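You operate a simulated robot arm through the tools that you are given. There is no shell and no other tool. Be economical: measure what you need, move in short steps, check, and stop when the job is done.

Carry out the task below with a simulated robot arm. There is one attempt and no reset: what you move stays moved.

Task
Clear winder A's top guides: tension down to 20 cN, disc into the dispenser, eye into the tray.
Fine: slacken before the arm swings aside; stand the eye up; leave the arm aside and the knob at free.
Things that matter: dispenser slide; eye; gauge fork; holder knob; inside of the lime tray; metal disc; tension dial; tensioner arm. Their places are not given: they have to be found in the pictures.

The check looks at the end state, three seconds after you hand in, the way a careful person would. Anything else that was tipped, shoved, dropped, spilled or broken makes it a failure.

Robot
A 7-joint arm with a two-finger parallel gripper, fixed in place. Base frame: the origin is at the foot of the arm, x ahead of it, y to its left, z up; the work surface is at about z = 1.04. Units: m, rad, N and s.
With the tool pointing down near the work surface it reaches from about 0.12 to 0.66 m from the base axis. Its first joint turns from -1.152 to 1.152 rad. Payload 2.4 kg.
The tool frame sits at the grasp point between the pads (the TCP): z along the fingers, y along the line on which they close. The tips reach 0.03 m beyond it. The gripper opens to 0.094 m. The fingers are 0.028 m wide and 0.01 m thick; the gripper's body (0.05 by 0.096 m) begins 0.055 m behind the TCP.
Orientation is that of the tool frame in the base frame, as a unit quaternion [x, y, z, w]. With the fingers straight down and closing along the base's y, the tool's x points along the base's -x, its y along +y and its z along -z.

Tools
- The arm moves only by the tool drive_tool. Its argument "rows" is a list of rows, each a list of 7 numbers: the shift along the base's x, y, z in m, then the turn, a rotation vector about the base's x, y, z in rad, then the finger opening in m, from 0 to 0.094. In form: [[x, y, z, wx, wy, wz, jaw], ...]. A call has 1 to 20 rows; each row shifts and turns the commanded pose from where the row before left it. Each row takes 0.2 s and may step no farther than 0.05 m and 0.15 rad from the row before; otherwise, or with a gripper value out of range, the whole call is refused. Where a pose cannot be reached the arm comes as near as it can. A force on the tool above 40 N (or 10 N above the force at the start of the call, whichever is more), or a blocked arm, ends the call early, and 0.2 s more pass. Each finger travels about 0.153 m/s and halts on what it meets, pressing with about 23 N; the grip force reading is that of the motor and also rises with nothing between the fingers. The clock runs only during rows and for 0.2 s after the last one: add rows that do not move to give the fingers time. It gives the time, the measured TCP pose, the force on the tool (base axes), the opening and the grip force at its end, in the units of the frame above (readings bear some noise), with the torque about the TCP (base axes, N m) and any sound that the robot's microphone picked up.
- Cameras (640 x 400 px; columns grow to the right, rows downward): "scene" is fixed at [0.0235, 0.466, 1.4674]; the picture's right is [-0.87, -0.50, 0.00], its down [-0.16, 0.28, -0.95] and it looks along [0.47, -0.82, -0.32] (base axes); focal length 333 px, centre (320, 200). "wrist" rides on the gripper at [0.076, 0.014, -0.103] in the tool frame; the picture's right is [-0.18, 0.98, 0.00], its down [-0.75, -0.14, -0.64] and it looks along [-0.63, -0.12, 0.77] (tool axes); focal length 243 px, centre (320, 200).
- get_image(camera): a new picture of that camera. The clock stands still meanwhile.
- probe_pixels(camera, pixels): for up to 12 pixels [column, row] of the newest picture of that camera ("zoom" is the newest enlarged one), the place [x, y, z] in the base frame of the surface seen there, good to about 0.002 m, but the place of the scene camera against the robot may be out by one fixed shift of up to 0.012 m in any direction. The clock stands still meanwhile.
- inspect(camera, box): a new picture of the part [left, top, right, bottom] of that camera's present view, enlarged. The clock stands still meanwhile.
- close_job(): hands the job in; it is judged then, once.

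Keep the steps short. Do not move on a guess: measure, check each grasp and each placing, and mend mistakes. In all there are 80 turns and 54 pictures (those below and enlarged ones count). Leave the gripper open and the arm clear of the work at the hand-in unless told otherwise, and finish with a single line.

The tools are called after "Emit:" as name(argument=value, ...) on one line, values as JSON. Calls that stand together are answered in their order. drive_tool: Moves the arm, as the interface text tells. Its arguments: {"type":"object","properties":{"rows":{"type":"array","items":{"type":"array","items":{"type":"number"}}}},"required":["rows"]} The other tools are called the same way: get_image (camera) takes a picture; probe_pixels (camera, pixels) gives the place of the surface under pixels of a picture; inspect (camera, box) takes an enlarged picture of a part of a camera's view; close_job () hands the job in.

At the start:

```text
t: 0.0
tool_pos: [0.2992, -0.1796, 1.3451]
tool_rot: [0.001, 1.0, 0.0, 0.0]
contact_force: [0.2, 0.3, 0.5]
moment: [-0.01, -0.04, 0.01]
opening: 0.094
gripper_force: 0.1
```

scene: 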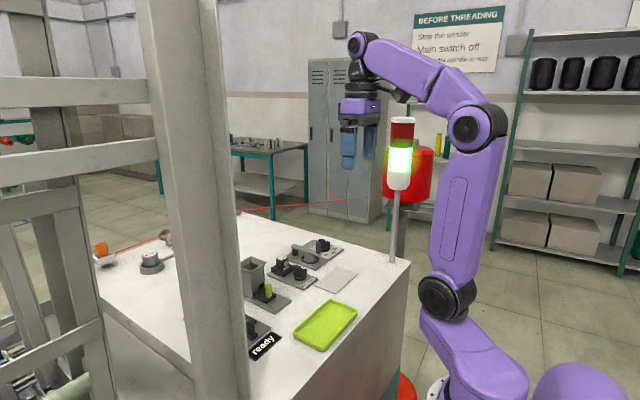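
wrist: 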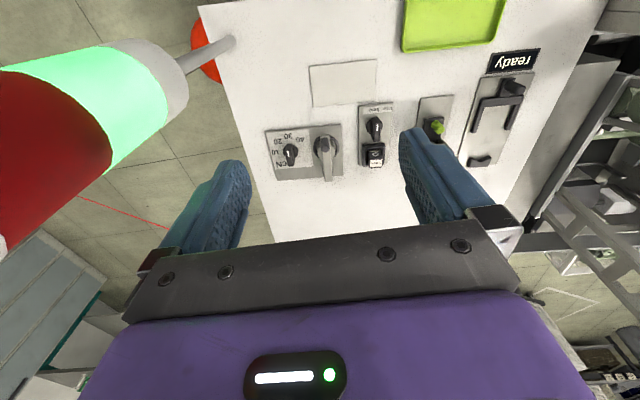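

I see the dial (290,155), arm (325,150), knob (375,125) and tray in the wrist view. I will enlarge both views.

Emit:
inspect(camera="wrist", box=[250, 50, 410, 200])

Emit:
inspect(camera="wrist", box=[390, 0, 560, 180])

Emit:
inspect(camera="scene", box=[200, 210, 380, 370])

```text
2.67 times, centred on (330, 125) of wrist
```

zoom: 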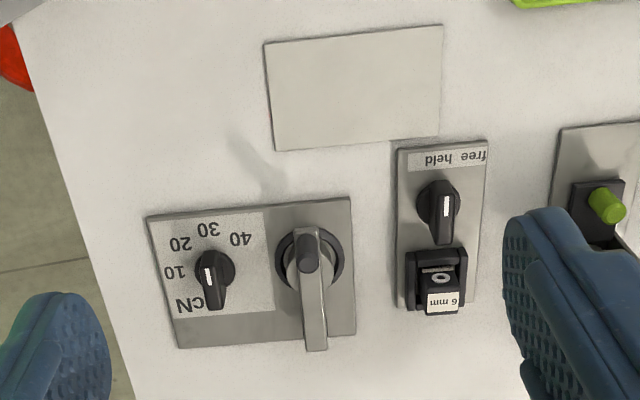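

```text
2.22 times, centred on (475, 90) of wrist
```

zoom: 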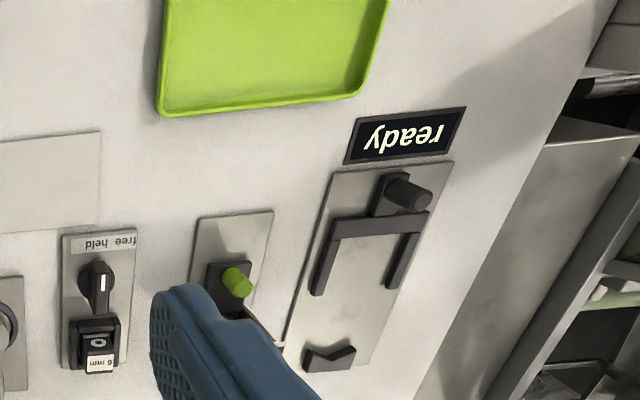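

```text
2.50 times, centred on (290, 290) of scene
```

zoom: 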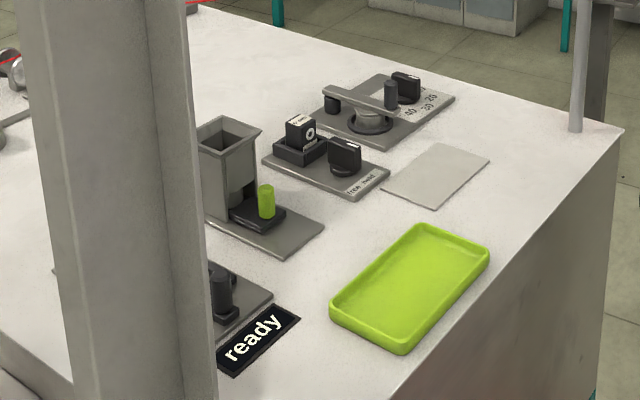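

Next I measure the main features in the wrist view.

Emit:
get_image(camera="wrist")

Emit:
probe_pixels(camera="wrist", pixels=[[290, 152], [291, 165], [324, 145], [326, 178], [374, 128], [375, 153], [436, 127], [343, 85], [450, 20], [512, 88], [480, 160], [420, 95]])

```text
48 pictures are left
```

wrist: 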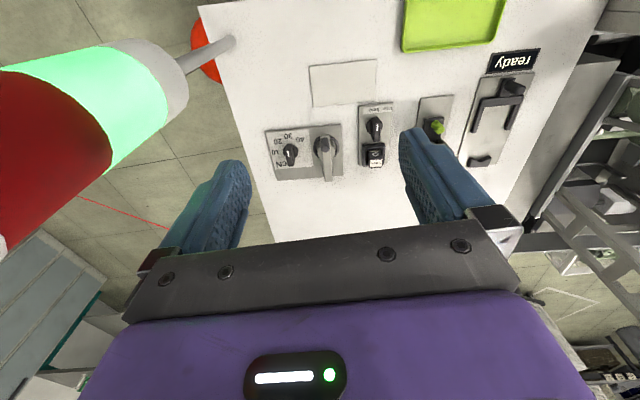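

```text
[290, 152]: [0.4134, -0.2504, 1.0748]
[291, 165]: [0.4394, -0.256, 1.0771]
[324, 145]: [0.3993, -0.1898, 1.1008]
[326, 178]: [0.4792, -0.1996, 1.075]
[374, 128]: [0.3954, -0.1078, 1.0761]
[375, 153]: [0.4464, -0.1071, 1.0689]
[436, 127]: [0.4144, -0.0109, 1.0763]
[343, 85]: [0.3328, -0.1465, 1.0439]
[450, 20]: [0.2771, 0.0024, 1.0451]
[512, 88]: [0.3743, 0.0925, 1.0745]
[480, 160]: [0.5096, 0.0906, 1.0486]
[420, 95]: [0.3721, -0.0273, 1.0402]
```

Everything is at x≈0.40–0.48. I lower the hand 0.12 m in free air for a closer look, moving 0.03 toward +y away from the lamp post.

Emit:
drive_tool(rows=[[0, 0.03, -0.03, 0, 0, 0, 0.094], [0, 0, -0.03, 0, 0, 0, 0.094], [0, 0, -0.03, 0, 0, 0, 0.094], [0, 0, -0.03, 0, 0, 0, 0.094]])

Emit:
get_image(camera="wrist")

Emit:
inspect(camera="wrist", box=[200, 80, 440, 230])

```text
t: 1.0
tool_pos: [0.3007, -0.1481, 1.2241]
tool_rot: [0.0, 1.0, 0.0, 0.001]
contact_force: [-0.2, 1.1, -0.1]
moment: [-0.01, 0.0, 0.01]
opening: 0.0941
gripper_force: 0.1
```

```text
47 pictures are left
```

wrist: 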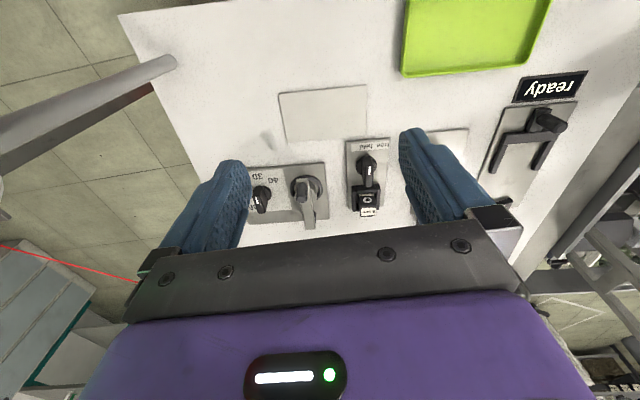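

```text
2.67 times, centred on (320, 155) of wrist
```

zoom: 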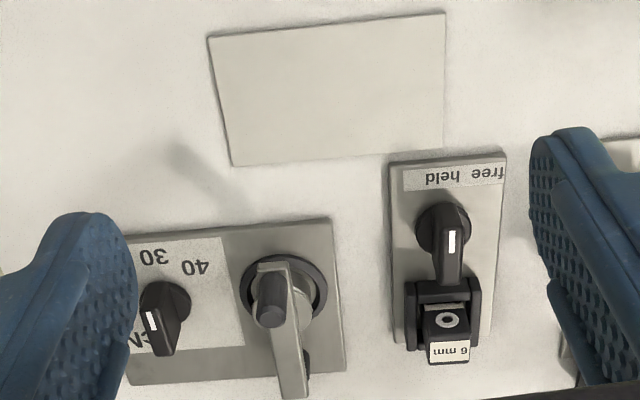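

The fingers hide the dial and dispenser. I move 0.1 m forward in free air to look more steeply down.

Emit:
drive_tool(rows=[[0.035, -0.02, 0, 0, 0, 0, 0.094], [0.035, -0.02, 0, 0, 0, 0, 0.094], [0.035, -0.01, 0.02, 0, 0, 0, 0.094], [0.01, 0, 0, 0, 0, 0, 0.094]])

Emit:
get_image(camera="wrist")

Emit:
inspect(camera="wrist", box=[220, 0, 420, 160])

```text
t: 2.0
tool_pos: [0.4147, -0.1994, 1.2444]
tool_rot: [0.0, 1.0, 0.0, 0.0]
contact_force: [0.4, -0.7, -1.1]
moment: [0.01, 0.01, 0.02]
opening: 0.0938
gripper_force: 0.0
```

```text
45 pictures are left
```

wrist: 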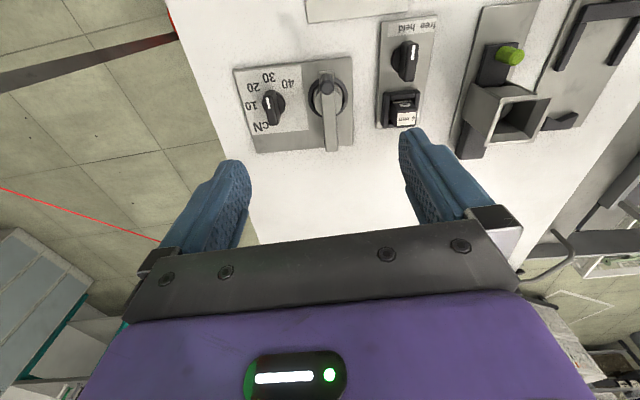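

```text
2.50 times, centred on (320, 80) of wrist
```

zoom: 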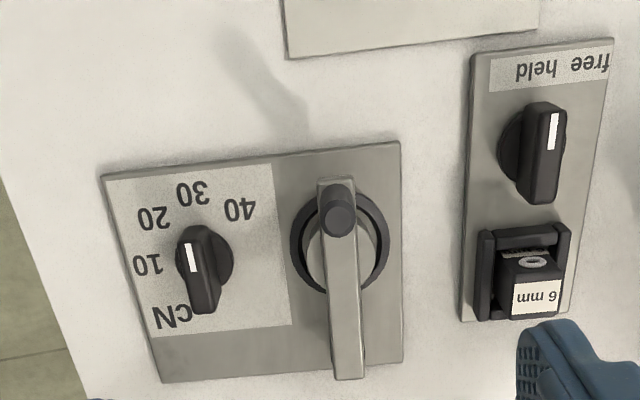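

The dial line points near 30 and the holder knob at "held". Now I enlarge the dispenser and gauge side.

Emit:
probe_pixels(camera="zoom", pixels=[[148, 265], [153, 217], [192, 193], [240, 208], [190, 244], [196, 271], [203, 308], [197, 230], [222, 240], [375, 240], [297, 240], [350, 375]])

Emit:
probe_pixels(camera="zoom", pixels=[[590, 68], [530, 72], [556, 114], [552, 150], [548, 104], [540, 200], [503, 155], [532, 262], [500, 245], [562, 250], [535, 297], [340, 215]])

Emit:
inspect(camera="wrist", box=[440, 0, 640, 160])

```text
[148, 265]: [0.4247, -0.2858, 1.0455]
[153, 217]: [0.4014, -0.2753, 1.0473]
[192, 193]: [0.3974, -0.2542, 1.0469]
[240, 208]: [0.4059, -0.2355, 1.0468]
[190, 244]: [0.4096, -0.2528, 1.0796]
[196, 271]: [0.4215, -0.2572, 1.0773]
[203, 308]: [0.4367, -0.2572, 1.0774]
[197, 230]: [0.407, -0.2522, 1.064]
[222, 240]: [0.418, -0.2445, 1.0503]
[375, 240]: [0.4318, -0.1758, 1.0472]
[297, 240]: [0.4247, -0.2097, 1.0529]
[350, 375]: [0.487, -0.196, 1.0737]
```

```text
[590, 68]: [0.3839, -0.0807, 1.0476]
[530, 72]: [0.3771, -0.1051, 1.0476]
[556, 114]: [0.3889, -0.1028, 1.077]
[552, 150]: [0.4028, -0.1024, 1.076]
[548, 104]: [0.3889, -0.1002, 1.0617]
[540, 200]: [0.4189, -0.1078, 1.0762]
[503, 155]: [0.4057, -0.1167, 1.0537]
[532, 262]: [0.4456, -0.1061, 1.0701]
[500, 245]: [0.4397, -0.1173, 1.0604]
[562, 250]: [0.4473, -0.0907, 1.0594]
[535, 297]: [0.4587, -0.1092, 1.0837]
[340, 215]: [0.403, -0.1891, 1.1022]
```

```text
2.50 times, centred on (540, 80) of wrist
```

zoom: 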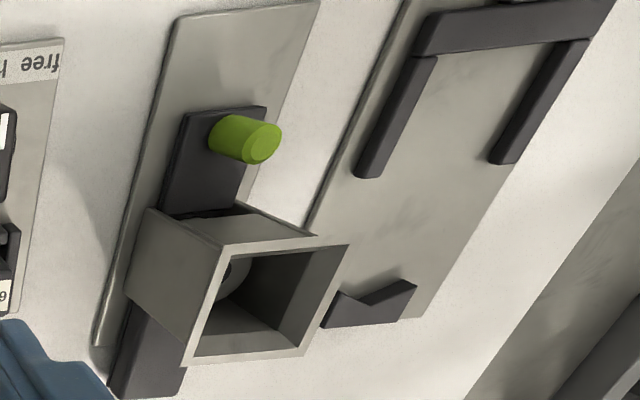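

Next I measure the dispenser, slide and gauge fork, then the post in the scene view.

Emit:
probe_pixels(camera="zoom", pixels=[[222, 247], [345, 243], [304, 355], [188, 362], [245, 253], [330, 253], [212, 348], [265, 290], [232, 275], [262, 145], [200, 160], [150, 360]])

Emit:
inspect(camera="scene", box=[230, 220, 350, 320])

Emit:
get_image(camera="scene")

Emit:
probe_pixels(camera="scene", pixels=[[395, 250], [397, 200], [400, 130], [403, 180], [260, 262], [250, 266], [321, 325], [330, 306], [350, 306], [303, 337], [295, 334], [322, 348]])

```text
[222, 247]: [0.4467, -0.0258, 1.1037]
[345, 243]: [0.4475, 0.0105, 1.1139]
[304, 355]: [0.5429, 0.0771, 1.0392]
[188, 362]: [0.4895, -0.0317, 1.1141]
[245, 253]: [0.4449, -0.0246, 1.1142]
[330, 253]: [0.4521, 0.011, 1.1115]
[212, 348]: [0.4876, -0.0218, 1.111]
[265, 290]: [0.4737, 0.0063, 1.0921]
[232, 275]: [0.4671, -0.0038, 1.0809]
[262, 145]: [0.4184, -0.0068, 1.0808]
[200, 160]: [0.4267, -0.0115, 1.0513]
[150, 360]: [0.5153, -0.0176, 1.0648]
```

```text
4.00 times, centred on (290, 270) of scene
```

zoom: 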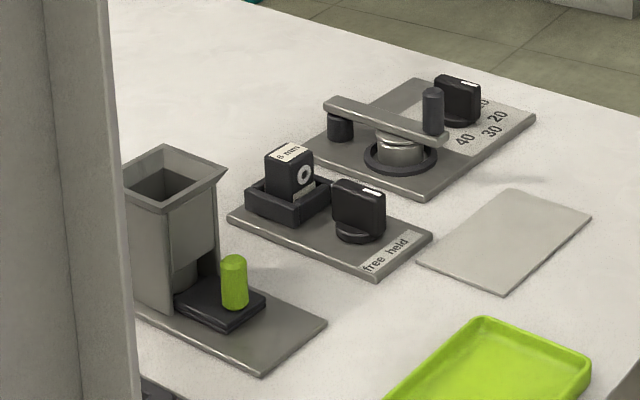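

```text
41 pictures are left
```

scene: 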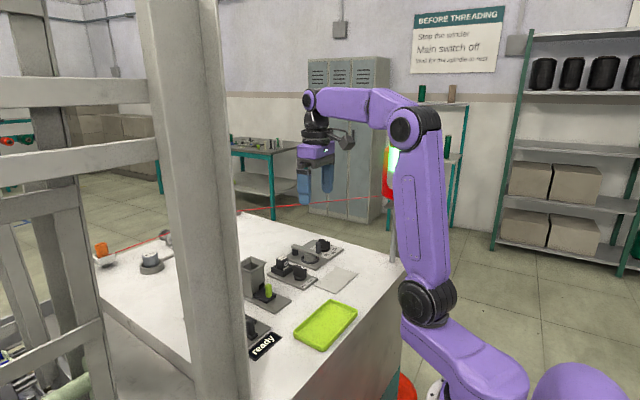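

```text
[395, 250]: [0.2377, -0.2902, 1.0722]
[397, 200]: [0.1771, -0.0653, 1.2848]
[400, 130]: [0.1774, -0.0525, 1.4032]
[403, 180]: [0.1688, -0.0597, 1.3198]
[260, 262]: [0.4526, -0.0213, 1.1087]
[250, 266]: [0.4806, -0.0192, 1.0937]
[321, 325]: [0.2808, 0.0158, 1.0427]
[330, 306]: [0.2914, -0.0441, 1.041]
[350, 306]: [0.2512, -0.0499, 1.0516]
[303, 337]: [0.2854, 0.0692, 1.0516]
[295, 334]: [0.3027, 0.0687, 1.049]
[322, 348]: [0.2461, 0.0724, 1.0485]
```

The plates may be turned a little. I enlarge the wrist view again and measure plate edges and the knob-top corners.

Emit:
inspect(camera="wrist", box=[225, 50, 365, 160])

Emit:
probe_pixels(camera="wrist", pixels=[[236, 70], [350, 59], [352, 147], [258, 150], [383, 24], [433, 18], [378, 125], [418, 123]])

```text
3.64 times, centred on (295, 105) of wrist
```

zoom: 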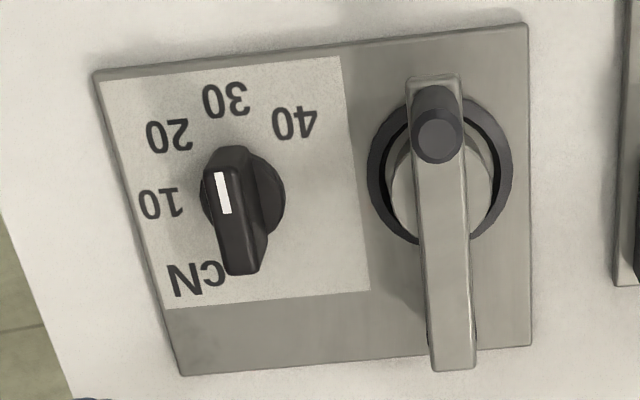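

```text
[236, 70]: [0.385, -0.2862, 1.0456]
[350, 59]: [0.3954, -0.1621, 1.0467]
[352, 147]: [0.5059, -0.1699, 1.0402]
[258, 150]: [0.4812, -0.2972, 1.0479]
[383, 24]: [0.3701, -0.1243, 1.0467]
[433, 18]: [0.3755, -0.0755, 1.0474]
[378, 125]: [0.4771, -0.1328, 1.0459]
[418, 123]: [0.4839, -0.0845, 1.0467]
```

The plate is yawed about −5.5°, the dial bar centre is (0.422, −0.2545), its top at z 1.077. I move above the dial, yaw −0.14, with the jaw at 0.05.

Emit:
drive_tool(rows=[[0.0073, -0.03, 0, 0, 0, -0.13, 0.05], [0, -0.0251, -0.03, 0, 0, 0, 0.05], [0, 0, -0.03, 0, 0, 0, 0.05], [0, 0, -0.03, 0, 0, 0, 0.05], [0, 0, -0.02, 0, 0, 0, 0.05]])

Emit:
get_image(camera="wrist")

Emit:
inspect(camera="scene", box=[260, 200, 360, 280])

```text
t: 3.2
tool_pos: [0.4219, -0.255, 1.1327]
tool_rot: [0.065, 0.998, 0.0, 0.0]
contact_force: [-0.3, 0.2, -0.4]
moment: [-0.02, -0.02, -0.03]
opening: 0.0499
gripper_force: 0.1
```

```text
39 pictures are left
```

wrist: 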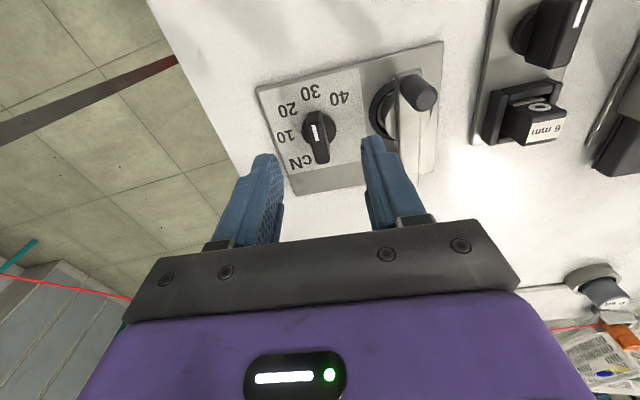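

```text
5.00 times, centred on (310, 240) of scene
```

zoom: 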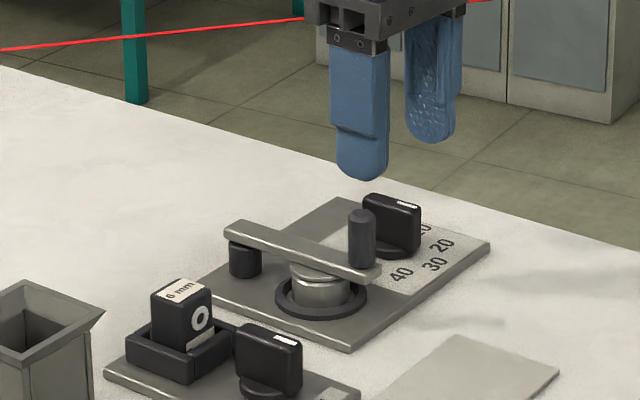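

The bar sits between the fingers. I probe its ends for the exact direction.

Emit:
inspect(camera="wrist", box=[260, 70, 380, 180])

Emit:
probe_pixels(camera="wrist", pixels=[[314, 112], [318, 138], [323, 161], [315, 126], [318, 139], [287, 136], [288, 110], [312, 91], [338, 98]])

```text
3.64 times, centred on (320, 125) of wrist
```

zoom: 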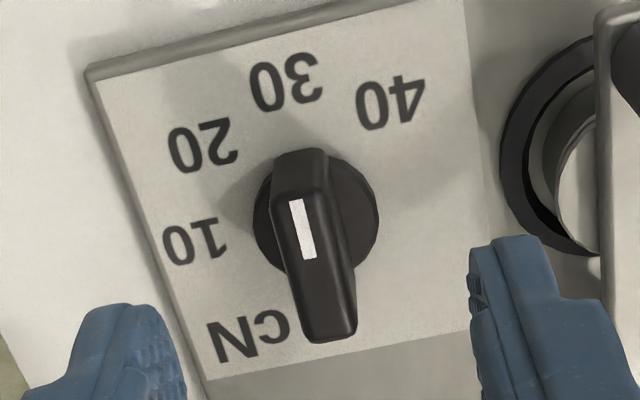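

```text
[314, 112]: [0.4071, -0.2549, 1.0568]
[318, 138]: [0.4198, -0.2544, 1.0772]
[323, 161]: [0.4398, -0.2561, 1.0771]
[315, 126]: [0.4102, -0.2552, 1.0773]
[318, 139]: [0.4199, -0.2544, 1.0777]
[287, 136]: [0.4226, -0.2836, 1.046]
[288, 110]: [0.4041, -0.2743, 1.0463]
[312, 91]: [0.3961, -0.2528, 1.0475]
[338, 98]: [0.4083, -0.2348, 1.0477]
```

The bar centre is (0.4235, −0.2553). I trim the yaw to match, lower to TCP z 1.087 and close.

Emit:
drive_tool(rows=[[0.0016, 0, -0.023, 0, 0, 0.06, 0.05], [0, 0, -0.023, 0, 0, 0, 0.05], [0, 0, 0, 0, 0, 0, 0.03], [0, 0, 0, 0, 0, 0, 0.0], [0, 0, 0, 0, 0, 0, 0.0]])

```text
t: 4.4
tool_pos: [0.4218, -0.2579, 1.0855]
tool_rot: [0.037, 0.999, -0.002, 0.0]
contact_force: [2.4, -19.9, -11.5]
moment: [-0.13, -1.49, -0.06]
opening: 0.0118
gripper_force: 44.4
```

Gripped (opening 0.0118), but with 20 N of side load. I shift the command 2.5 mm toward −y to relax it.

Emit:
drive_tool(rows=[[0, -0.0025, 0, 0, 0, 0, 0.0]])

```text
t: 4.8
tool_pos: [0.4214, -0.2579, 1.0854]
tool_rot: [0.035, 0.999, 0.0, -0.001]
contact_force: [0.1, -13.8, -16.9]
moment: [-0.5, -1.28, -0.07]
opening: 0.012
gripper_force: 45.0
```

A load remains because the measured pose is lower than commanded. I ease the command down and back a little.

Emit:
drive_tool(rows=[[-0.001, -0.001, -0.0015, 0, 0, 0, 0.0]])

```text
t: 5.2
tool_pos: [0.4223, -0.2579, 1.0848]
tool_rot: [0.034, 0.999, 0.001, -0.001]
contact_force: [7.1, -11.7, -7.7]
moment: [-0.19, 1.31, -0.02]
opening: 0.0117
gripper_force: 44.8
```

Loads are now small. I turn the dial +0.30 rad (from 30 toward 20) and read the torque.

Emit:
drive_tool(rows=[[0, 0, 0, 0, 0, 0.1, 0.0], [0, 0, 0, 0, 0, 0.1, 0.0], [0, 0, 0, 0, 0, 0.1, 0.0]])

```text
t: 6.0
tool_pos: [0.4225, -0.2584, 1.086]
tool_rot: [-0.116, 0.993, 0.001, 0.0]
contact_force: [12.3, -14.7, -22.4]
moment: [-0.45, 0.88, -0.05]
opening: 0.0118
gripper_force: 45.2
```

It turns freely (yaw is now +0.23). I go on to about yaw 0.71.

Emit:
drive_tool(rows=[[0, 0, -0.001, 0, 0, 0.12, 0.0], [0, -0.001, 0, 0, 0, 0.12, 0.0], [0, 0, 0, 0, 0, 0.12, 0.0], [0, 0, 0, 0, 0, 0.115, 0.0]])

```text
t: 7.0
tool_pos: [0.4226, -0.2601, 1.0855]
tool_rot: [-0.346, 0.938, -0.002, 0.001]
contact_force: [16.9, -13.8, -14.6]
moment: [-0.25, 0.55, -0.05]
opening: 0.0116
gripper_force: 44.9
```

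Yaw is now 0.707. I release, lift and look at the dial.

Emit:
drive_tool(rows=[[0, 0, 0, 0, 0, 0, 0.035], [0, 0, 0, 0, 0, 0, 0.035], [0, 0, 0.03, 0, 0, 0, 0.035], [0, 0, 0.03, 0, 0, 0, 0.05], [0, 0, 0.03, 0, 0, -0.1, 0.05], [0, 0, 0.01, 0, 0, -0.1, 0.05]])

Emit:
inspect(camera="wrist", box=[220, 60, 420, 200])

```text
t: 8.4
tool_pos: [0.4192, -0.2591, 1.187]
tool_rot: [-0.249, 0.969, -0.001, 0.0]
contact_force: [-0.4, 0.9, 0.2]
moment: [0.01, -0.02, 0.0]
opening: 0.0499
gripper_force: 0.1
```

```text
2.86 times, centred on (320, 130) of wrist
```

zoom: 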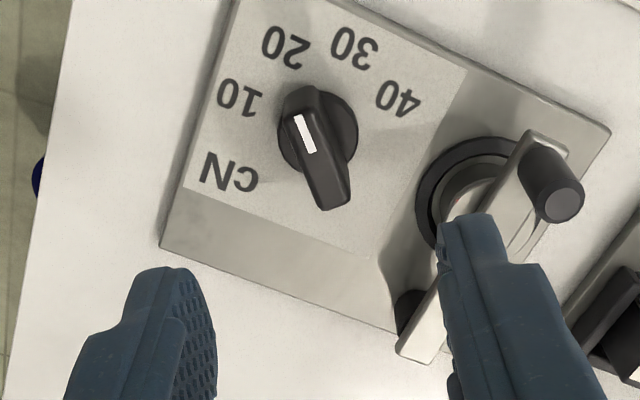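

The line seems to point at 20. I check with probes.

Emit:
probe_pixels(camera="zoom", pixels=[[298, 117], [312, 151], [336, 200], [300, 92], [240, 97], [285, 45], [354, 46], [398, 98], [358, 140], [320, 92]])

```text
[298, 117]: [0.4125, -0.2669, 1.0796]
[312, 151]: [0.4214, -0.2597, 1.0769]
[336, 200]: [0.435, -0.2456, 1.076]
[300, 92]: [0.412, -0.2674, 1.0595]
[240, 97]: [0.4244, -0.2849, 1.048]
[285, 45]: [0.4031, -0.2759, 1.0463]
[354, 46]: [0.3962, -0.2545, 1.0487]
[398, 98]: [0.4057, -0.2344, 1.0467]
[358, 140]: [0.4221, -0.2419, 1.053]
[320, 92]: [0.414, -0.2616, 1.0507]
```

The bar points at 223.5° and label 20 lies at 223.6°, so the tension is at 20. Next I go above the arm's pin (0.403, −0.189) with the jaw along y.

Emit:
drive_tool(rows=[[-0.005, 0.02, 0, 0, 0, -0.15, 0.05], [-0.005, 0.02, 0, 0, 0, -0.15, 0.05], [-0.006, 0.02, 0, 0, 0, -0.15, 0.05], [0, 0.01, 0, 0, 0, -0.15, 0.05]])

Emit:
get_image(camera="wrist")

Emit:
inspect(camera="wrist", box=[230, 40, 430, 200])

```text
t: 9.4
tool_pos: [0.4053, -0.1901, 1.1855]
tool_rot: [0.049, 0.999, 0.001, 0.0]
contact_force: [0.7, 0.5, 0.1]
moment: [0.0, 0.02, 0.02]
opening: 0.0499
gripper_force: 0.1
```

```text
35 pictures are left
```

wrist: 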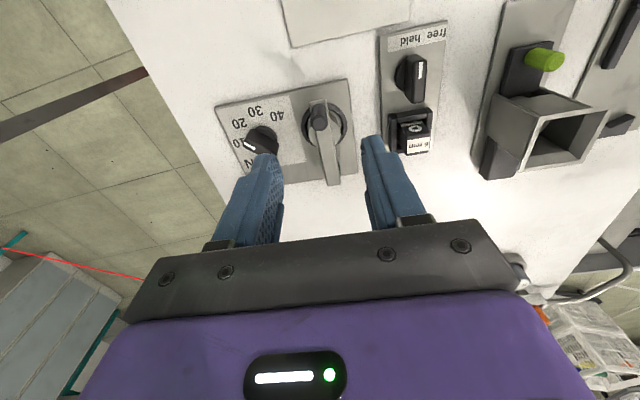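

```text
2.50 times, centred on (330, 120) of wrist
```

zoom: 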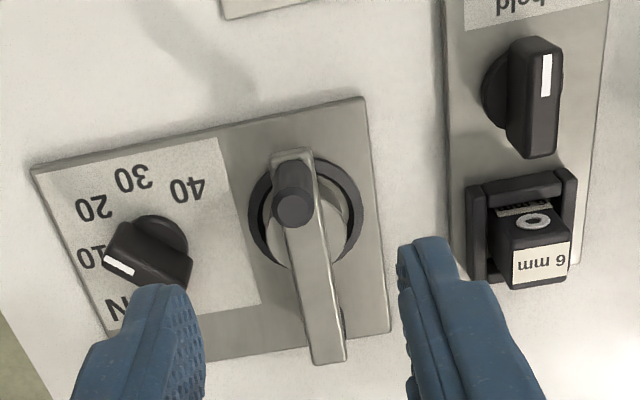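

Emit:
probe_pixels(camera="zoom", pixels=[[294, 208], [292, 155], [318, 150], [313, 360], [347, 358], [343, 330], [252, 215], [360, 230], [343, 215], [268, 240], [478, 275], [512, 245]])

```text
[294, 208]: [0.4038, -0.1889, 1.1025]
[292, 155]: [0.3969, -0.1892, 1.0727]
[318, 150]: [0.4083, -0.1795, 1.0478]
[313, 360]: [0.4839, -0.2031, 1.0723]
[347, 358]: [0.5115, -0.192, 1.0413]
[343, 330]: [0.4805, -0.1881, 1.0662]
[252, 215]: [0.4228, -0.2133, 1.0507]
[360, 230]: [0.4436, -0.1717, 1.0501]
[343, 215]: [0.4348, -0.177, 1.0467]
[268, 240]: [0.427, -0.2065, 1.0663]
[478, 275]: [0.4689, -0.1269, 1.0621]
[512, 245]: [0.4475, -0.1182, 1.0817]
```

The pin centre is (0.404, −0.189, top 1.1025), the pivot about (0.478, −0.1965), so the arm must swing toward +y (the dial blocks −y). I descend over the pin and grip it.

Emit:
drive_tool(rows=[[-0.0015, 0.001, -0.03, 0, 0, 0, 0.045], [0, 0, -0.03, 0, 0, 0, 0.045], [0, 0, -0.012, 0, 0, 0, 0.03], [0, 0, 0, 0, 0, 0, 0.0], [0, 0, 0, 0, 0, 0, 0.0]])

```text
t: 10.6
tool_pos: [0.4049, -0.1883, 1.1154]
tool_rot: [0.047, 0.999, 0.0, 0.0]
contact_force: [-2.1, 1.7, 3.0]
moment: [-0.29, -0.1, 0.14]
opening: 0.0129
gripper_force: 45.0
```

The pin is held (0.013 opening). I swing the first 16° along the arc and read the force.

Emit:
drive_tool(rows=[[0.0018, 0.0105, 0, 0, 0, -0.1, 0.0], [0.0032, 0.0099, 0, 0, 0, -0.1, 0.0]])

```text
t: 11.2
tool_pos: [0.4089, -0.1679, 1.1145]
tool_rot: [0.147, 0.989, -0.001, 0.001]
contact_force: [3.1, -2.5, 2.0]
moment: [0.41, 0.11, -0.1]
opening: 0.013
gripper_force: 45.1
```

The arm swings with little force. I continue to about 46°.

Emit:
drive_tool(rows=[[0.0046, 0.0094, 0, 0, 0, -0.1, 0.0], [0.0058, 0.0086, 0, 0, 0, -0.1, 0.0], [0.007, 0.0078, 0, 0, 0, -0.1, 0.0]])

Emit:
inspect(camera="wrist", box=[200, 40, 440, 220])

Emit:
inspect(camera="scene", box=[240, 210, 350, 290])

```text
t: 12.0
tool_pos: [0.427, -0.1419, 1.1148]
tool_rot: [0.293, 0.956, 0.0, 0.001]
contact_force: [0.7, -0.3, 12.7]
moment: [-0.05, 0.64, 0.12]
opening: 0.013
gripper_force: 44.9
```

```text
2.22 times, centred on (320, 130) of wrist
```

zoom: 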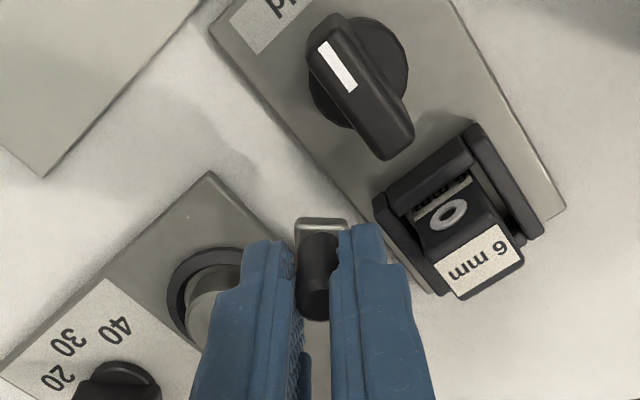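

```text
5.00 times, centred on (295, 250) of scene
```

zoom: 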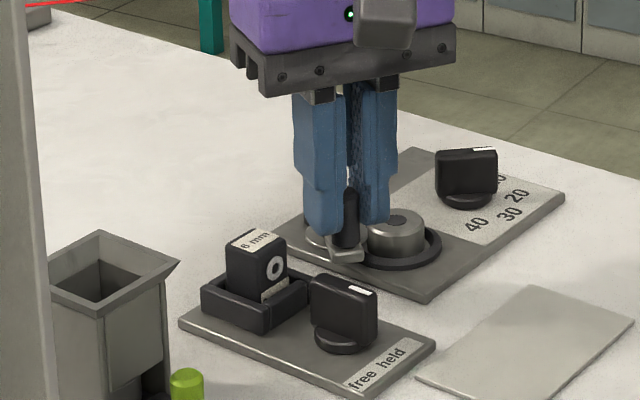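

The arm is about 46° aside and the disc is uncovered. I release, lift, and go above the holder knob with the yaw brought back.

Emit:
drive_tool(rows=[[0, 0, 0, 0, 0, 0, 0.03], [0, 0, 0.02, 0, 0, 0, 0.03], [0, 0, 0.03, 0, 0, 0.1, 0.05], [-0.01, 0.01, 0.02, 0, 0, 0.14, 0.05], [-0.013, 0.014, 0, 0, 0, 0.14, 0.05], [0, 0.014, 0, 0, 0, 0.14, 0.05]])

Emit:
get_image(camera="wrist")

Emit:
inspect(camera="wrist", box=[220, 40, 420, 200])

```text
t: 13.4
tool_pos: [0.404, -0.1041, 1.1832]
tool_rot: [0.036, 0.999, -0.001, 0.0]
contact_force: [0.1, 0.6, 0.5]
moment: [-0.03, -0.04, 0.0]
opening: 0.0502
gripper_force: 0.1
```

```text
31 pictures are left
```

wrist: 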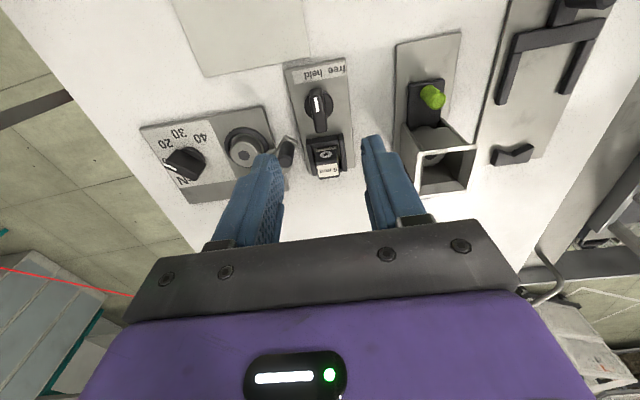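

```text
2.50 times, centred on (320, 120) of wrist
```

zoom: 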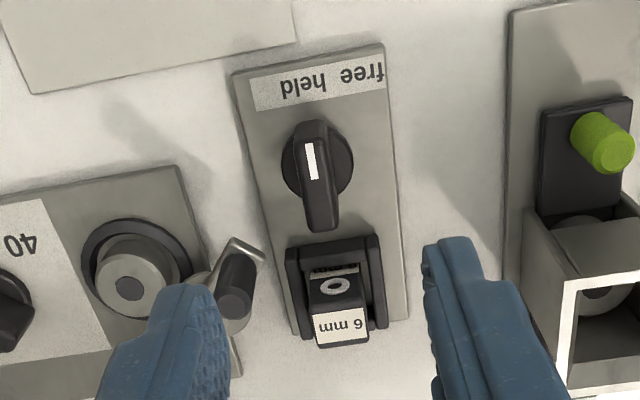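

The view is clear. I measure the knob bar, labels, eye and disc.

Emit:
probe_pixels(camera="zoom", pixels=[[309, 144], [313, 178], [321, 222], [312, 130], [304, 83], [363, 70], [335, 285], [342, 325], [312, 262], [358, 262], [130, 287], [180, 275]])

Emit:
probe_pixels(camera="wrist", pixels=[[245, 150], [246, 140], [232, 147], [258, 149], [248, 161], [328, 167], [316, 172], [340, 172], [310, 150], [438, 160], [450, 145], [432, 172]])

```text
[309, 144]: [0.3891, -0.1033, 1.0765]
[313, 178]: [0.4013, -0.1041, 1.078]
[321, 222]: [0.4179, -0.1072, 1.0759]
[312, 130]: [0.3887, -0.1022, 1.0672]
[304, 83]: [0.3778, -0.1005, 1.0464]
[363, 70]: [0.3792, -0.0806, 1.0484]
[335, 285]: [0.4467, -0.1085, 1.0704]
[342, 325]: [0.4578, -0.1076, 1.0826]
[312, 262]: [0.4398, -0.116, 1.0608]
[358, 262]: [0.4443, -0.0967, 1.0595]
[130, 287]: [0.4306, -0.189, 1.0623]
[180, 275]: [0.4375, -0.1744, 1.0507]
```

```text
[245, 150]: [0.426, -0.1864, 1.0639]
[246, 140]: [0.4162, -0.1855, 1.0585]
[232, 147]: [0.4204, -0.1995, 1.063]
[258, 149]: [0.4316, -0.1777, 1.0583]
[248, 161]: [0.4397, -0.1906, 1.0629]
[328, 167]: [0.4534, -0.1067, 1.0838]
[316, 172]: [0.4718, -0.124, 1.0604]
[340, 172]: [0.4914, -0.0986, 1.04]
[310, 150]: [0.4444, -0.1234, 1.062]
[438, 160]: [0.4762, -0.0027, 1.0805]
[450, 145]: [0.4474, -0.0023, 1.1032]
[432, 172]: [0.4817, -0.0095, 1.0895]
```

Knob bar centre is (0.4035, −0.105), "held" near 172° and "free" near 132°. I descend and grip the knob.

Emit:
drive_tool(rows=[[-0.0005, -0.001, -0.03, 0, 0, -0.03, 0.04], [0, 0, -0.03, 0, 0, 0, 0.04], [0, 0, -0.03, 0, 0, 0, 0.04], [0, 0, -0.007, 0, 0, 0, 0.03], [0, 0, 0, 0, 0, 0, 0.0], [0, 0, 0, 0, 0, 0, 0.0]])

```text
t: 14.8
tool_pos: [0.4025, -0.1047, 1.0862]
tool_rot: [0.053, 0.999, -0.001, 0.0]
contact_force: [-3.1, -6.9, -2.7]
moment: [-0.18, -0.52, -0.05]
opening: 0.0117
gripper_force: 45.2
```

Gripped with small loads. I turn −0.42 rad and watch the torque.

Emit:
drive_tool(rows=[[0, 0, 0, 0, 0, -0.14, 0.0], [0, 0, 0, 0, 0, -0.14, 0.0], [0, 0, 0, 0, 0, -0.14, 0.0]])

```text
t: 15.6
tool_pos: [0.403, -0.1045, 1.0858]
tool_rot: [0.261, 0.965, 0.001, 0.0]
contact_force: [5.4, -1.0, 0.6]
moment: [0.28, 0.79, 0.0]
opening: 0.0117
gripper_force: 44.9
```

The knob follows (pointer about 150°). I continue −0.31 to about 132°.

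Emit:
drive_tool(rows=[[0, 0, 0, 0, 0, -0.11, 0.0], [0, 0, 0, 0, 0, -0.1, 0.0], [0, 0, 0, 0, 0, -0.1, 0.0]])

```text
t: 16.4
tool_pos: [0.4028, -0.1035, 1.0873]
tool_rot: [0.405, 0.914, 0.001, 0.001]
contact_force: [7.6, 14.8, -6.9]
moment: [-0.46, -0.7, 0.05]
opening: 0.0117
gripper_force: 44.6
```

No stop was felt and the yaw is −0.834. I release, lift and check the line against "free".

Emit:
drive_tool(rows=[[0, 0, 0, 0, 0, 0, 0.035], [0, 0, 0, 0, 0, 0, 0.035], [0, 0, 0.03, 0, 0, 0, 0.04], [0, 0, 0.03, 0, 0, 0.14, 0.05], [0, 0, 0.03, 0, 0, 0.14, 0.05], [0, 0, 0.01, 0, 0, 0.14, 0.05], [0, 0, 0, 0, 0, 0.14, 0.05], [0, 0, 0, 0, 0, 0.14, 0.05]])

Emit:
inspect(camera="wrist", box=[250, 40, 410, 190])

```text
t: 18.2
tool_pos: [0.4034, -0.1052, 1.1865]
tool_rot: [0.065, 0.998, 0.0, -0.001]
contact_force: [-0.3, 0.3, 0.5]
moment: [-0.05, 0.02, -0.01]
opening: 0.0498
gripper_force: 0.1
```

```text
2.67 times, centred on (330, 115) of wrist
```

zoom: 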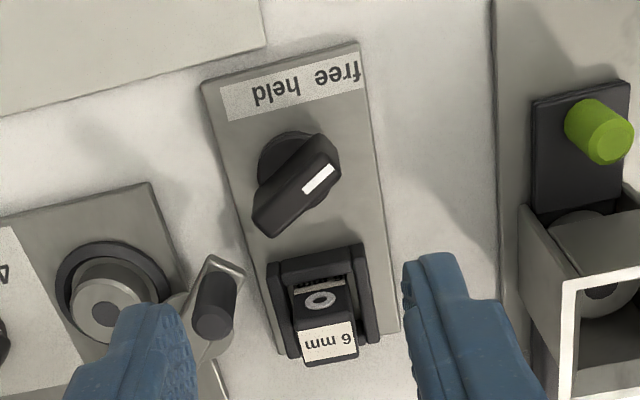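

I measure the bar direction against the labels.

Emit:
probe_pixels(camera="zoom", pixels=[[304, 188], [333, 169], [272, 218], [322, 150], [336, 74], [278, 90], [258, 168], [276, 138], [345, 70], [325, 77]])

```text
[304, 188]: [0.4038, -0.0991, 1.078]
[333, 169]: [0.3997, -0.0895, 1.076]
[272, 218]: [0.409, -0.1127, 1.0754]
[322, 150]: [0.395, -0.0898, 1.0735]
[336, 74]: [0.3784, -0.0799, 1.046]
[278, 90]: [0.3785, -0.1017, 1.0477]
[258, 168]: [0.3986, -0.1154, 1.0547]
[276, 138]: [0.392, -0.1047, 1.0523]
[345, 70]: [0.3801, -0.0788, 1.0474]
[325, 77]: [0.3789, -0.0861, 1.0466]
```

The points may lie off the bar axis. I enlarge the knob alone.

Emit:
inspect(camera="wrist", box=[300, 55, 390, 130])

```text
5.33 times, centred on (345, 92) of wrist
```

zoom: 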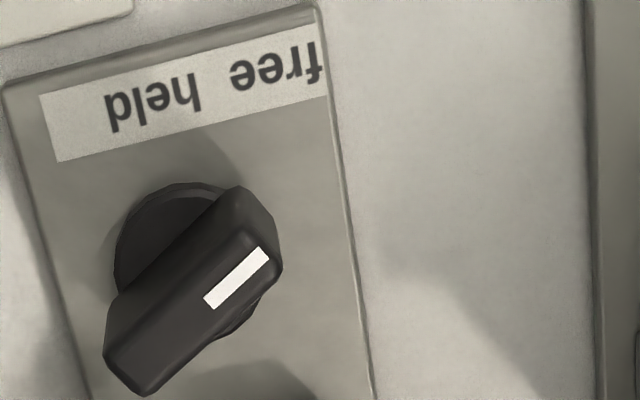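

Emit:
probe_pixels(camera="zoom", pixels=[[210, 302], [263, 254], [237, 278], [125, 375], [143, 392], [272, 250], [278, 265], [236, 232], [108, 340], [275, 65], [152, 100], [180, 310]])

```text
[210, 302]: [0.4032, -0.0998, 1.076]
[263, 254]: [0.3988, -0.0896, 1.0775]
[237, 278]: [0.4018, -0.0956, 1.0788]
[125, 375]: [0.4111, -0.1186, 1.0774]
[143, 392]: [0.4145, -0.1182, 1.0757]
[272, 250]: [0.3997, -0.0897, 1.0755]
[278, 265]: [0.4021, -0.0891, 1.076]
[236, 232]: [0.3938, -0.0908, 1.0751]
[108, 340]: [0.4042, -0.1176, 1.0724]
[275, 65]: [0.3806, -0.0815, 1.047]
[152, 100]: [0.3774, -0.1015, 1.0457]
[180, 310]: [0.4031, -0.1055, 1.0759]
```

The bar is at about 114°, beyond the 132° where I let go, so it may have snapped to a stop or been kicked. I grip it at that angle to test.

Emit:
drive_tool(rows=[[0, 0.001, -0.03, 0, 0, -0.148, 0.045], [0, 0, -0.03, 0, 0, -0.148, 0.045], [0, 0, 0, 0, 0, -0.148, 0.045], [0, 0, 0, 0, 0, -0.148, 0.045], [0, 0, 0, 0, 0, -0.148, 0.045], [0, 0, 0, 0, 0, -0.148, 0.045], [0, 0, 0, 0, 0, -0.13, 0.04], [0, 0, -0.03, 0, 0, 0, 0.035], [0, 0, -0.009, 0, 0, 0, 0.03], [0, 0, 0, 0, 0, 0, 0.0], [0, 0, 0, 0, 0, 0, 0.0]])

```text
t: 20.6
tool_pos: [0.405, -0.1023, 1.0888]
tool_rot: [0.544, 0.839, 0.002, 0.002]
contact_force: [16.1, 5.1, -1.7]
moment: [-0.55, -0.04, 0.84]
opening: 0.0115
gripper_force: 45.0
```

Now there is a +0.84 N·m torque, which suggests a stop. I turn back +0.1 and read again.

Emit:
drive_tool(rows=[[-0.0015, -0.001, 0, 0, 0, 0.1, 0.0]])

```text
t: 21.0
tool_pos: [0.4032, -0.1021, 1.0902]
tool_rot: [0.502, 0.865, 0.002, 0.002]
contact_force: [29.5, 14.5, 1.4]
moment: [0.66, 0.27, 0.08]
opening: 0.012
gripper_force: 45.2
```

A stop exists at about 118°. I ease the side load and turn +0.15 further to see where it rests after release.

Emit:
drive_tool(rows=[[0.002, 0.0015, 0, 0, 0, 0.0, 0.0], [0, 0, 0, 0, 0, 0.12, 0.0]])

```text
t: 21.6
tool_pos: [0.4039, -0.1023, 1.0885]
tool_rot: [0.448, 0.894, 0.001, 0.0]
contact_force: [11.2, 13.0, 14.7]
moment: [-0.37, -0.72, 0.06]
opening: 0.012
gripper_force: 44.9
```

The bar is held at 127°. I release and lift straight up to see if it snaps.

Emit:
drive_tool(rows=[[0, 0, 0, 0, 0, 0, 0.03], [0, 0, 0, 0, 0, 0, 0.035], [0, 0, 0.03, 0, 0, 0, 0.04], [0, 0, 0.03, 0, 0, 0.14, 0.05], [0, 0, 0.03, 0, 0, 0.14, 0.05]])

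Emit:
inspect(camera="wrist", box=[250, 60, 380, 170])

```text
t: 22.8
tool_pos: [0.4022, -0.1031, 1.1776]
tool_rot: [0.32, 0.947, 0.0, 0.0]
contact_force: [0.6, 0.8, -0.5]
moment: [-0.01, -0.01, -0.02]
opening: 0.05
gripper_force: 0.1
```

```text
3.64 times, centred on (315, 115) of wrist
```

zoom: 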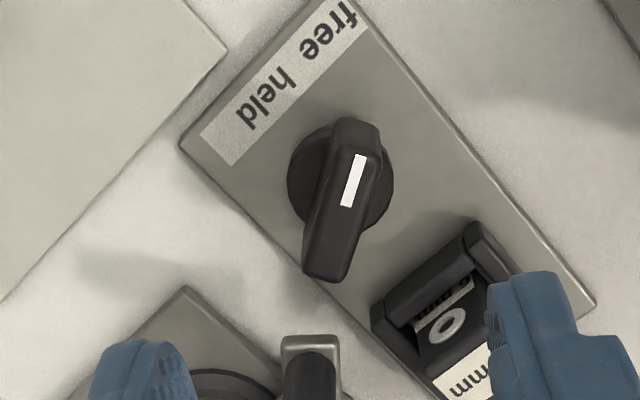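

Emit:
probe_pixels(camera="zoom", pixels=[[346, 206], [359, 157], [327, 280], [365, 150], [357, 125], [307, 265], [322, 40], [340, 205]])

```text
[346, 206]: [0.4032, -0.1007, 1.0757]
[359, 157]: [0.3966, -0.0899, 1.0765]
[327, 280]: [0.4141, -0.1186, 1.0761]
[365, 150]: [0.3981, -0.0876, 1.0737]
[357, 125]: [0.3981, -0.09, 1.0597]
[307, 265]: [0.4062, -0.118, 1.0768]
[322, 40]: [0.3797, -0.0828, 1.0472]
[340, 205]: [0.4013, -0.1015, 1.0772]
```

The bar returned to about 117°, the same resting place, so "free" is a detent there. Next is the eye: I move above it (0.456, −0.107) at plate yaw.

Emit:
drive_tool(rows=[[0.02, -0.002, 0.005, 0, 0, 0.14, 0.05], [0.02, -0.002, 0, 0, 0, 0.14, 0.05], [0.008, 0, 0, 0, 0, 0.14, 0.05], [0, 0, 0, 0, 0, 0.14, 0.05]])

Emit:
inspect(camera="wrist", box=[250, 50, 390, 170])

```text
t: 23.8
tool_pos: [0.4525, -0.1079, 1.1832]
tool_rot: [0.046, 0.999, 0.0, -0.001]
contact_force: [-0.3, -0.3, 0.1]
moment: [0.01, 0.04, -0.02]
opening: 0.0498
gripper_force: 0.0
```

```text
3.33 times, centred on (320, 110) of wrist
```

zoom: 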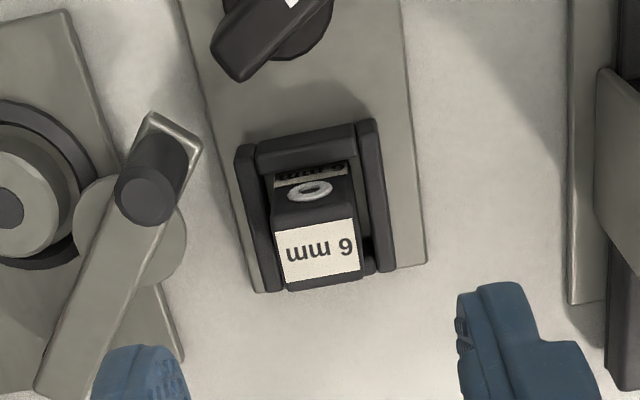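

Emit:
probe_pixels(camera="zoom", pixels=[[278, 230], [355, 222], [284, 284], [358, 270], [318, 250], [272, 200], [352, 190], [270, 280], [375, 262], [244, 150], [310, 190], [150, 190]])

Emit:
inspect(camera="scene", box=[270, 230, 330, 275])

```text
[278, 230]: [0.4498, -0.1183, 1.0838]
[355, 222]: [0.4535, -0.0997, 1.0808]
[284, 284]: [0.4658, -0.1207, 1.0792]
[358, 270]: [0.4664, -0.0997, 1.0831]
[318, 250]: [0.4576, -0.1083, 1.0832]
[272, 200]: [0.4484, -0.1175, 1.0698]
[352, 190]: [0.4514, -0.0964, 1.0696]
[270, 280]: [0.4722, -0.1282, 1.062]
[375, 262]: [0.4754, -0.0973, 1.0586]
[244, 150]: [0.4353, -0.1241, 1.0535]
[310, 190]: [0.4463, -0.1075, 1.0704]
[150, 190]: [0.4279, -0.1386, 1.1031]
```

```text
8.89 times, centred on (300, 252) of scene
```

zoom: 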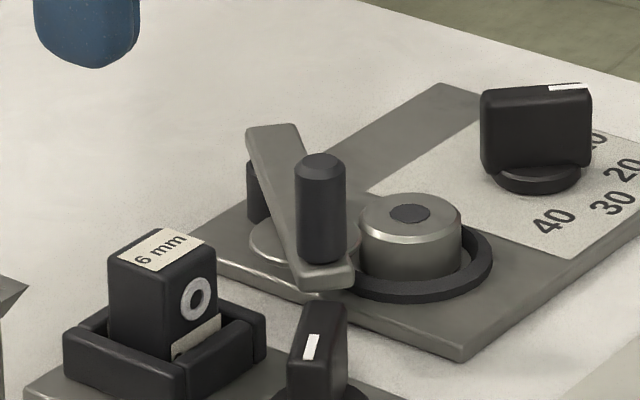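

A thin round plate shows under the swung arm. I must know whether it is fixed to the arm or a loose disc, so I enlarge and probe it.

Emit:
inspect(camera="wrist", box=[235, 50, 325, 170])

```text
3.33 times, centred on (280, 110) of wrist
```

zoom: 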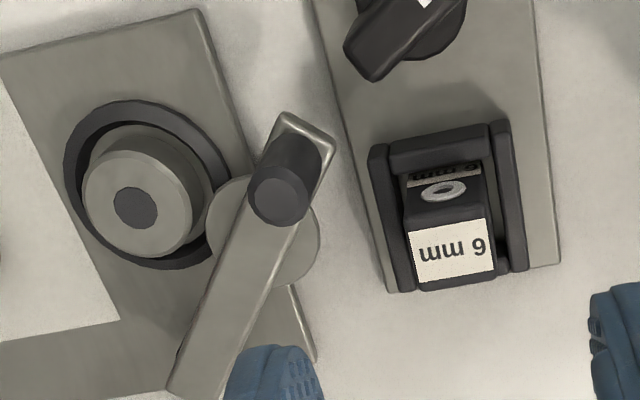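

Emit:
probe_pixels(camera="zoom", pixels=[[308, 240], [222, 205], [300, 265], [136, 175], [90, 190], [185, 215], [135, 250], [135, 207], [200, 190], [72, 180], [215, 250], [230, 260]])

```text
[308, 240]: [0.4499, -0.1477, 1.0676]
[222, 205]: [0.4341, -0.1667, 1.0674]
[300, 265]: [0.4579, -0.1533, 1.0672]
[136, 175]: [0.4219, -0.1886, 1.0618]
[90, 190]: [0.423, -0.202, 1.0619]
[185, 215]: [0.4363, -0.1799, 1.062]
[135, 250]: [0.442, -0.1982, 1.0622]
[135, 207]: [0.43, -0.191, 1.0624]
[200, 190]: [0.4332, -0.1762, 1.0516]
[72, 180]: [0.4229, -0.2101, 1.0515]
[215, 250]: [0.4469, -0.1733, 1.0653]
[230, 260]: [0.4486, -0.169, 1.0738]
```

The pad (z 1.067) moved with the arm, so it is part of it. The metal disc stays on the seat at (0.4317, −0.191), top 1.062. For the eye (top centre 0.459, −0.109, 0.020 wide) I descend and grip.

Emit:
drive_tool(rows=[[0.006, -0.0012, -0.03, 0, 0, 0, 0.04], [0, 0, -0.03, 0, 0, 0, 0.038], [0, 0, -0.028, 0, 0, 0, 0.038], [0, 0, 0, 0, 0, 0, 0.0], [0, 0, 0, 0, 0, 0, 0.0]])

```text
t: 25.0
tool_pos: [0.46, -0.1068, 1.0959]
tool_rot: [0.046, 0.999, 0.0, 0.002]
contact_force: [-1.2, -0.5, 5.4]
moment: [0.0, 0.08, -0.02]
opening: 0.0211
gripper_force: 23.3
```

The eye is gripped (0.021). I lift gently and watch the force.

Emit:
drive_tool(rows=[[0, 0, 0.01, 0, 0, 0, 0.0], [0, 0, 0.015, 0, 0, 0, 0.0], [0, 0, 0.025, 0, 0, 0, 0.0], [0, 0, 0.03, 0, 0, 0, 0.0]])

Emit:
inspect(camera="wrist", box=[220, 40, 420, 220])

Emit:
inspect(camera="scene", box=[240, 180, 360, 290])

```text
t: 26.0
tool_pos: [0.4574, -0.1093, 1.1752]
tool_rot: [0.046, 0.999, 0.0, 0.0]
contact_force: [0.2, -0.1, -0.5]
moment: [-0.02, 0.01, 0.0]
opening: 0.021
gripper_force: 22.6
```

```text
2.22 times, centred on (320, 130) of wrist
```

zoom: 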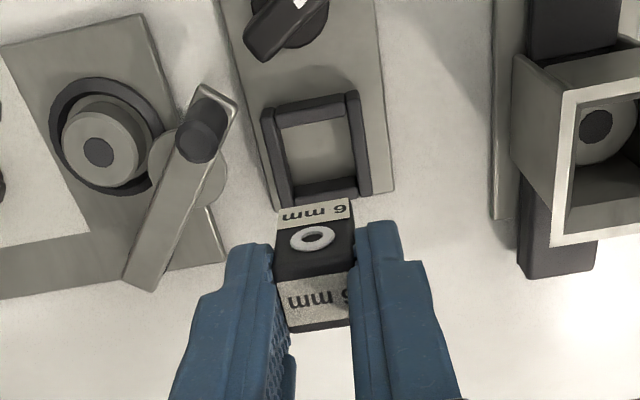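

```text
3.64 times, centred on (300, 235) of scene
```

zoom: 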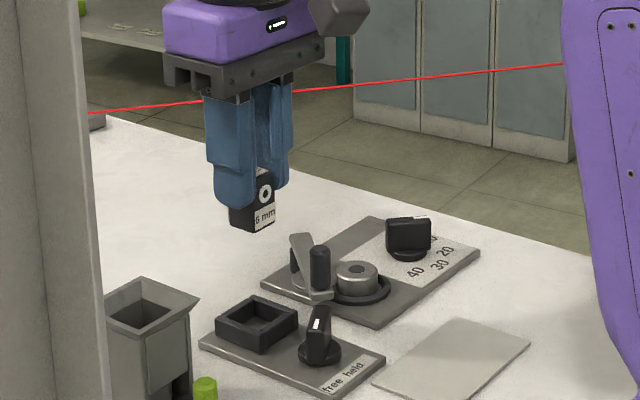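

The eye came out cleanly and upright. I measure its bottom edge, then carry it back along −x and over to the tray.

Emit:
probe_pixels(camera="scene", pixels=[[294, 333], [331, 301], [357, 310], [323, 349], [325, 322], [303, 328], [345, 313]])

Emit:
drive_tool(rows=[[-0.04, 0, 0.01, 0, 0, 0, 0.0], [-0.04, 0.02, 0.01, 0, 0, 0, 0.0], [-0.04, 0.03, 0, 0, 0, 0.05, 0.0], [-0.035, 0.03, 0, 0, 0, 0.05, 0.0], [-0.02, 0.03, 0, 0, 0, 0, 0.0]])

Emit:
get_image(camera="wrist")

Emit:
inspect(camera="scene", box=[270, 230, 390, 360])

```text
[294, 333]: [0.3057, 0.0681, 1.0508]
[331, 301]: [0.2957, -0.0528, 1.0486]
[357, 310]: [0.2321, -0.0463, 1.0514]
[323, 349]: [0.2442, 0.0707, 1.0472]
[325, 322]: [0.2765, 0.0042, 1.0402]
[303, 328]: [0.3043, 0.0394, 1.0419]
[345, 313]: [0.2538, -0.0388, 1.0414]
```

```text
t: 27.2
tool_pos: [0.2825, 0.0, 1.1935]
tool_rot: [-0.004, 1.0, 0.0, 0.0]
contact_force: [-0.3, -0.4, -0.1]
moment: [-0.02, 0.0, 0.01]
opening: 0.0209
gripper_force: 23.5
```

```text
21 pictures are left
```

wrist: 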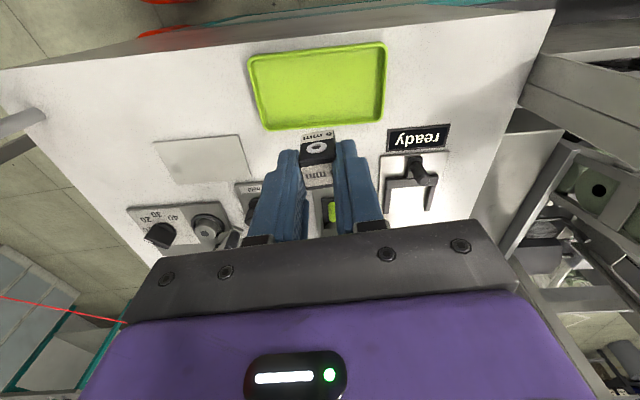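

```text
3.08 times, centred on (330, 295) of scene
```

zoom: 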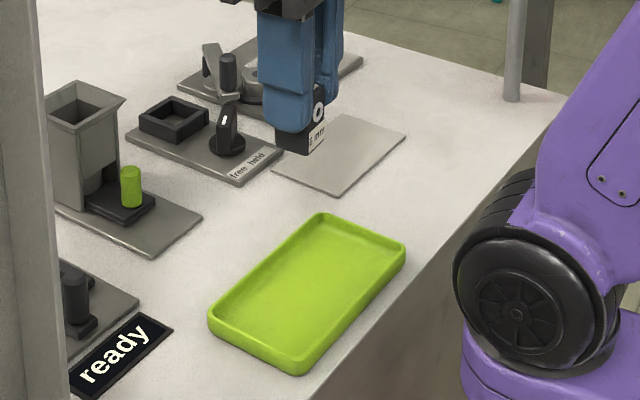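

I check the tray with the wrist camera too, along with the eye's bottom edge.

Emit:
probe_pixels(camera="wrist", pixels=[[250, 58], [384, 44], [382, 116], [266, 128], [317, 90], [303, 137], [333, 133], [317, 150], [280, 110], [370, 100]])

```text
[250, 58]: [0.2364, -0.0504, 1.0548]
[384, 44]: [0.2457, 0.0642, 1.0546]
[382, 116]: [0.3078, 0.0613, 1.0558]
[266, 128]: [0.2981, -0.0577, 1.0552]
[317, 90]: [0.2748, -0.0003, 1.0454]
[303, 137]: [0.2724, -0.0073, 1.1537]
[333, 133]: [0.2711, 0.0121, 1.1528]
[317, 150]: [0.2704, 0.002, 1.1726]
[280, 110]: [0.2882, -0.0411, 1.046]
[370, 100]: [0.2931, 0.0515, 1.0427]
```

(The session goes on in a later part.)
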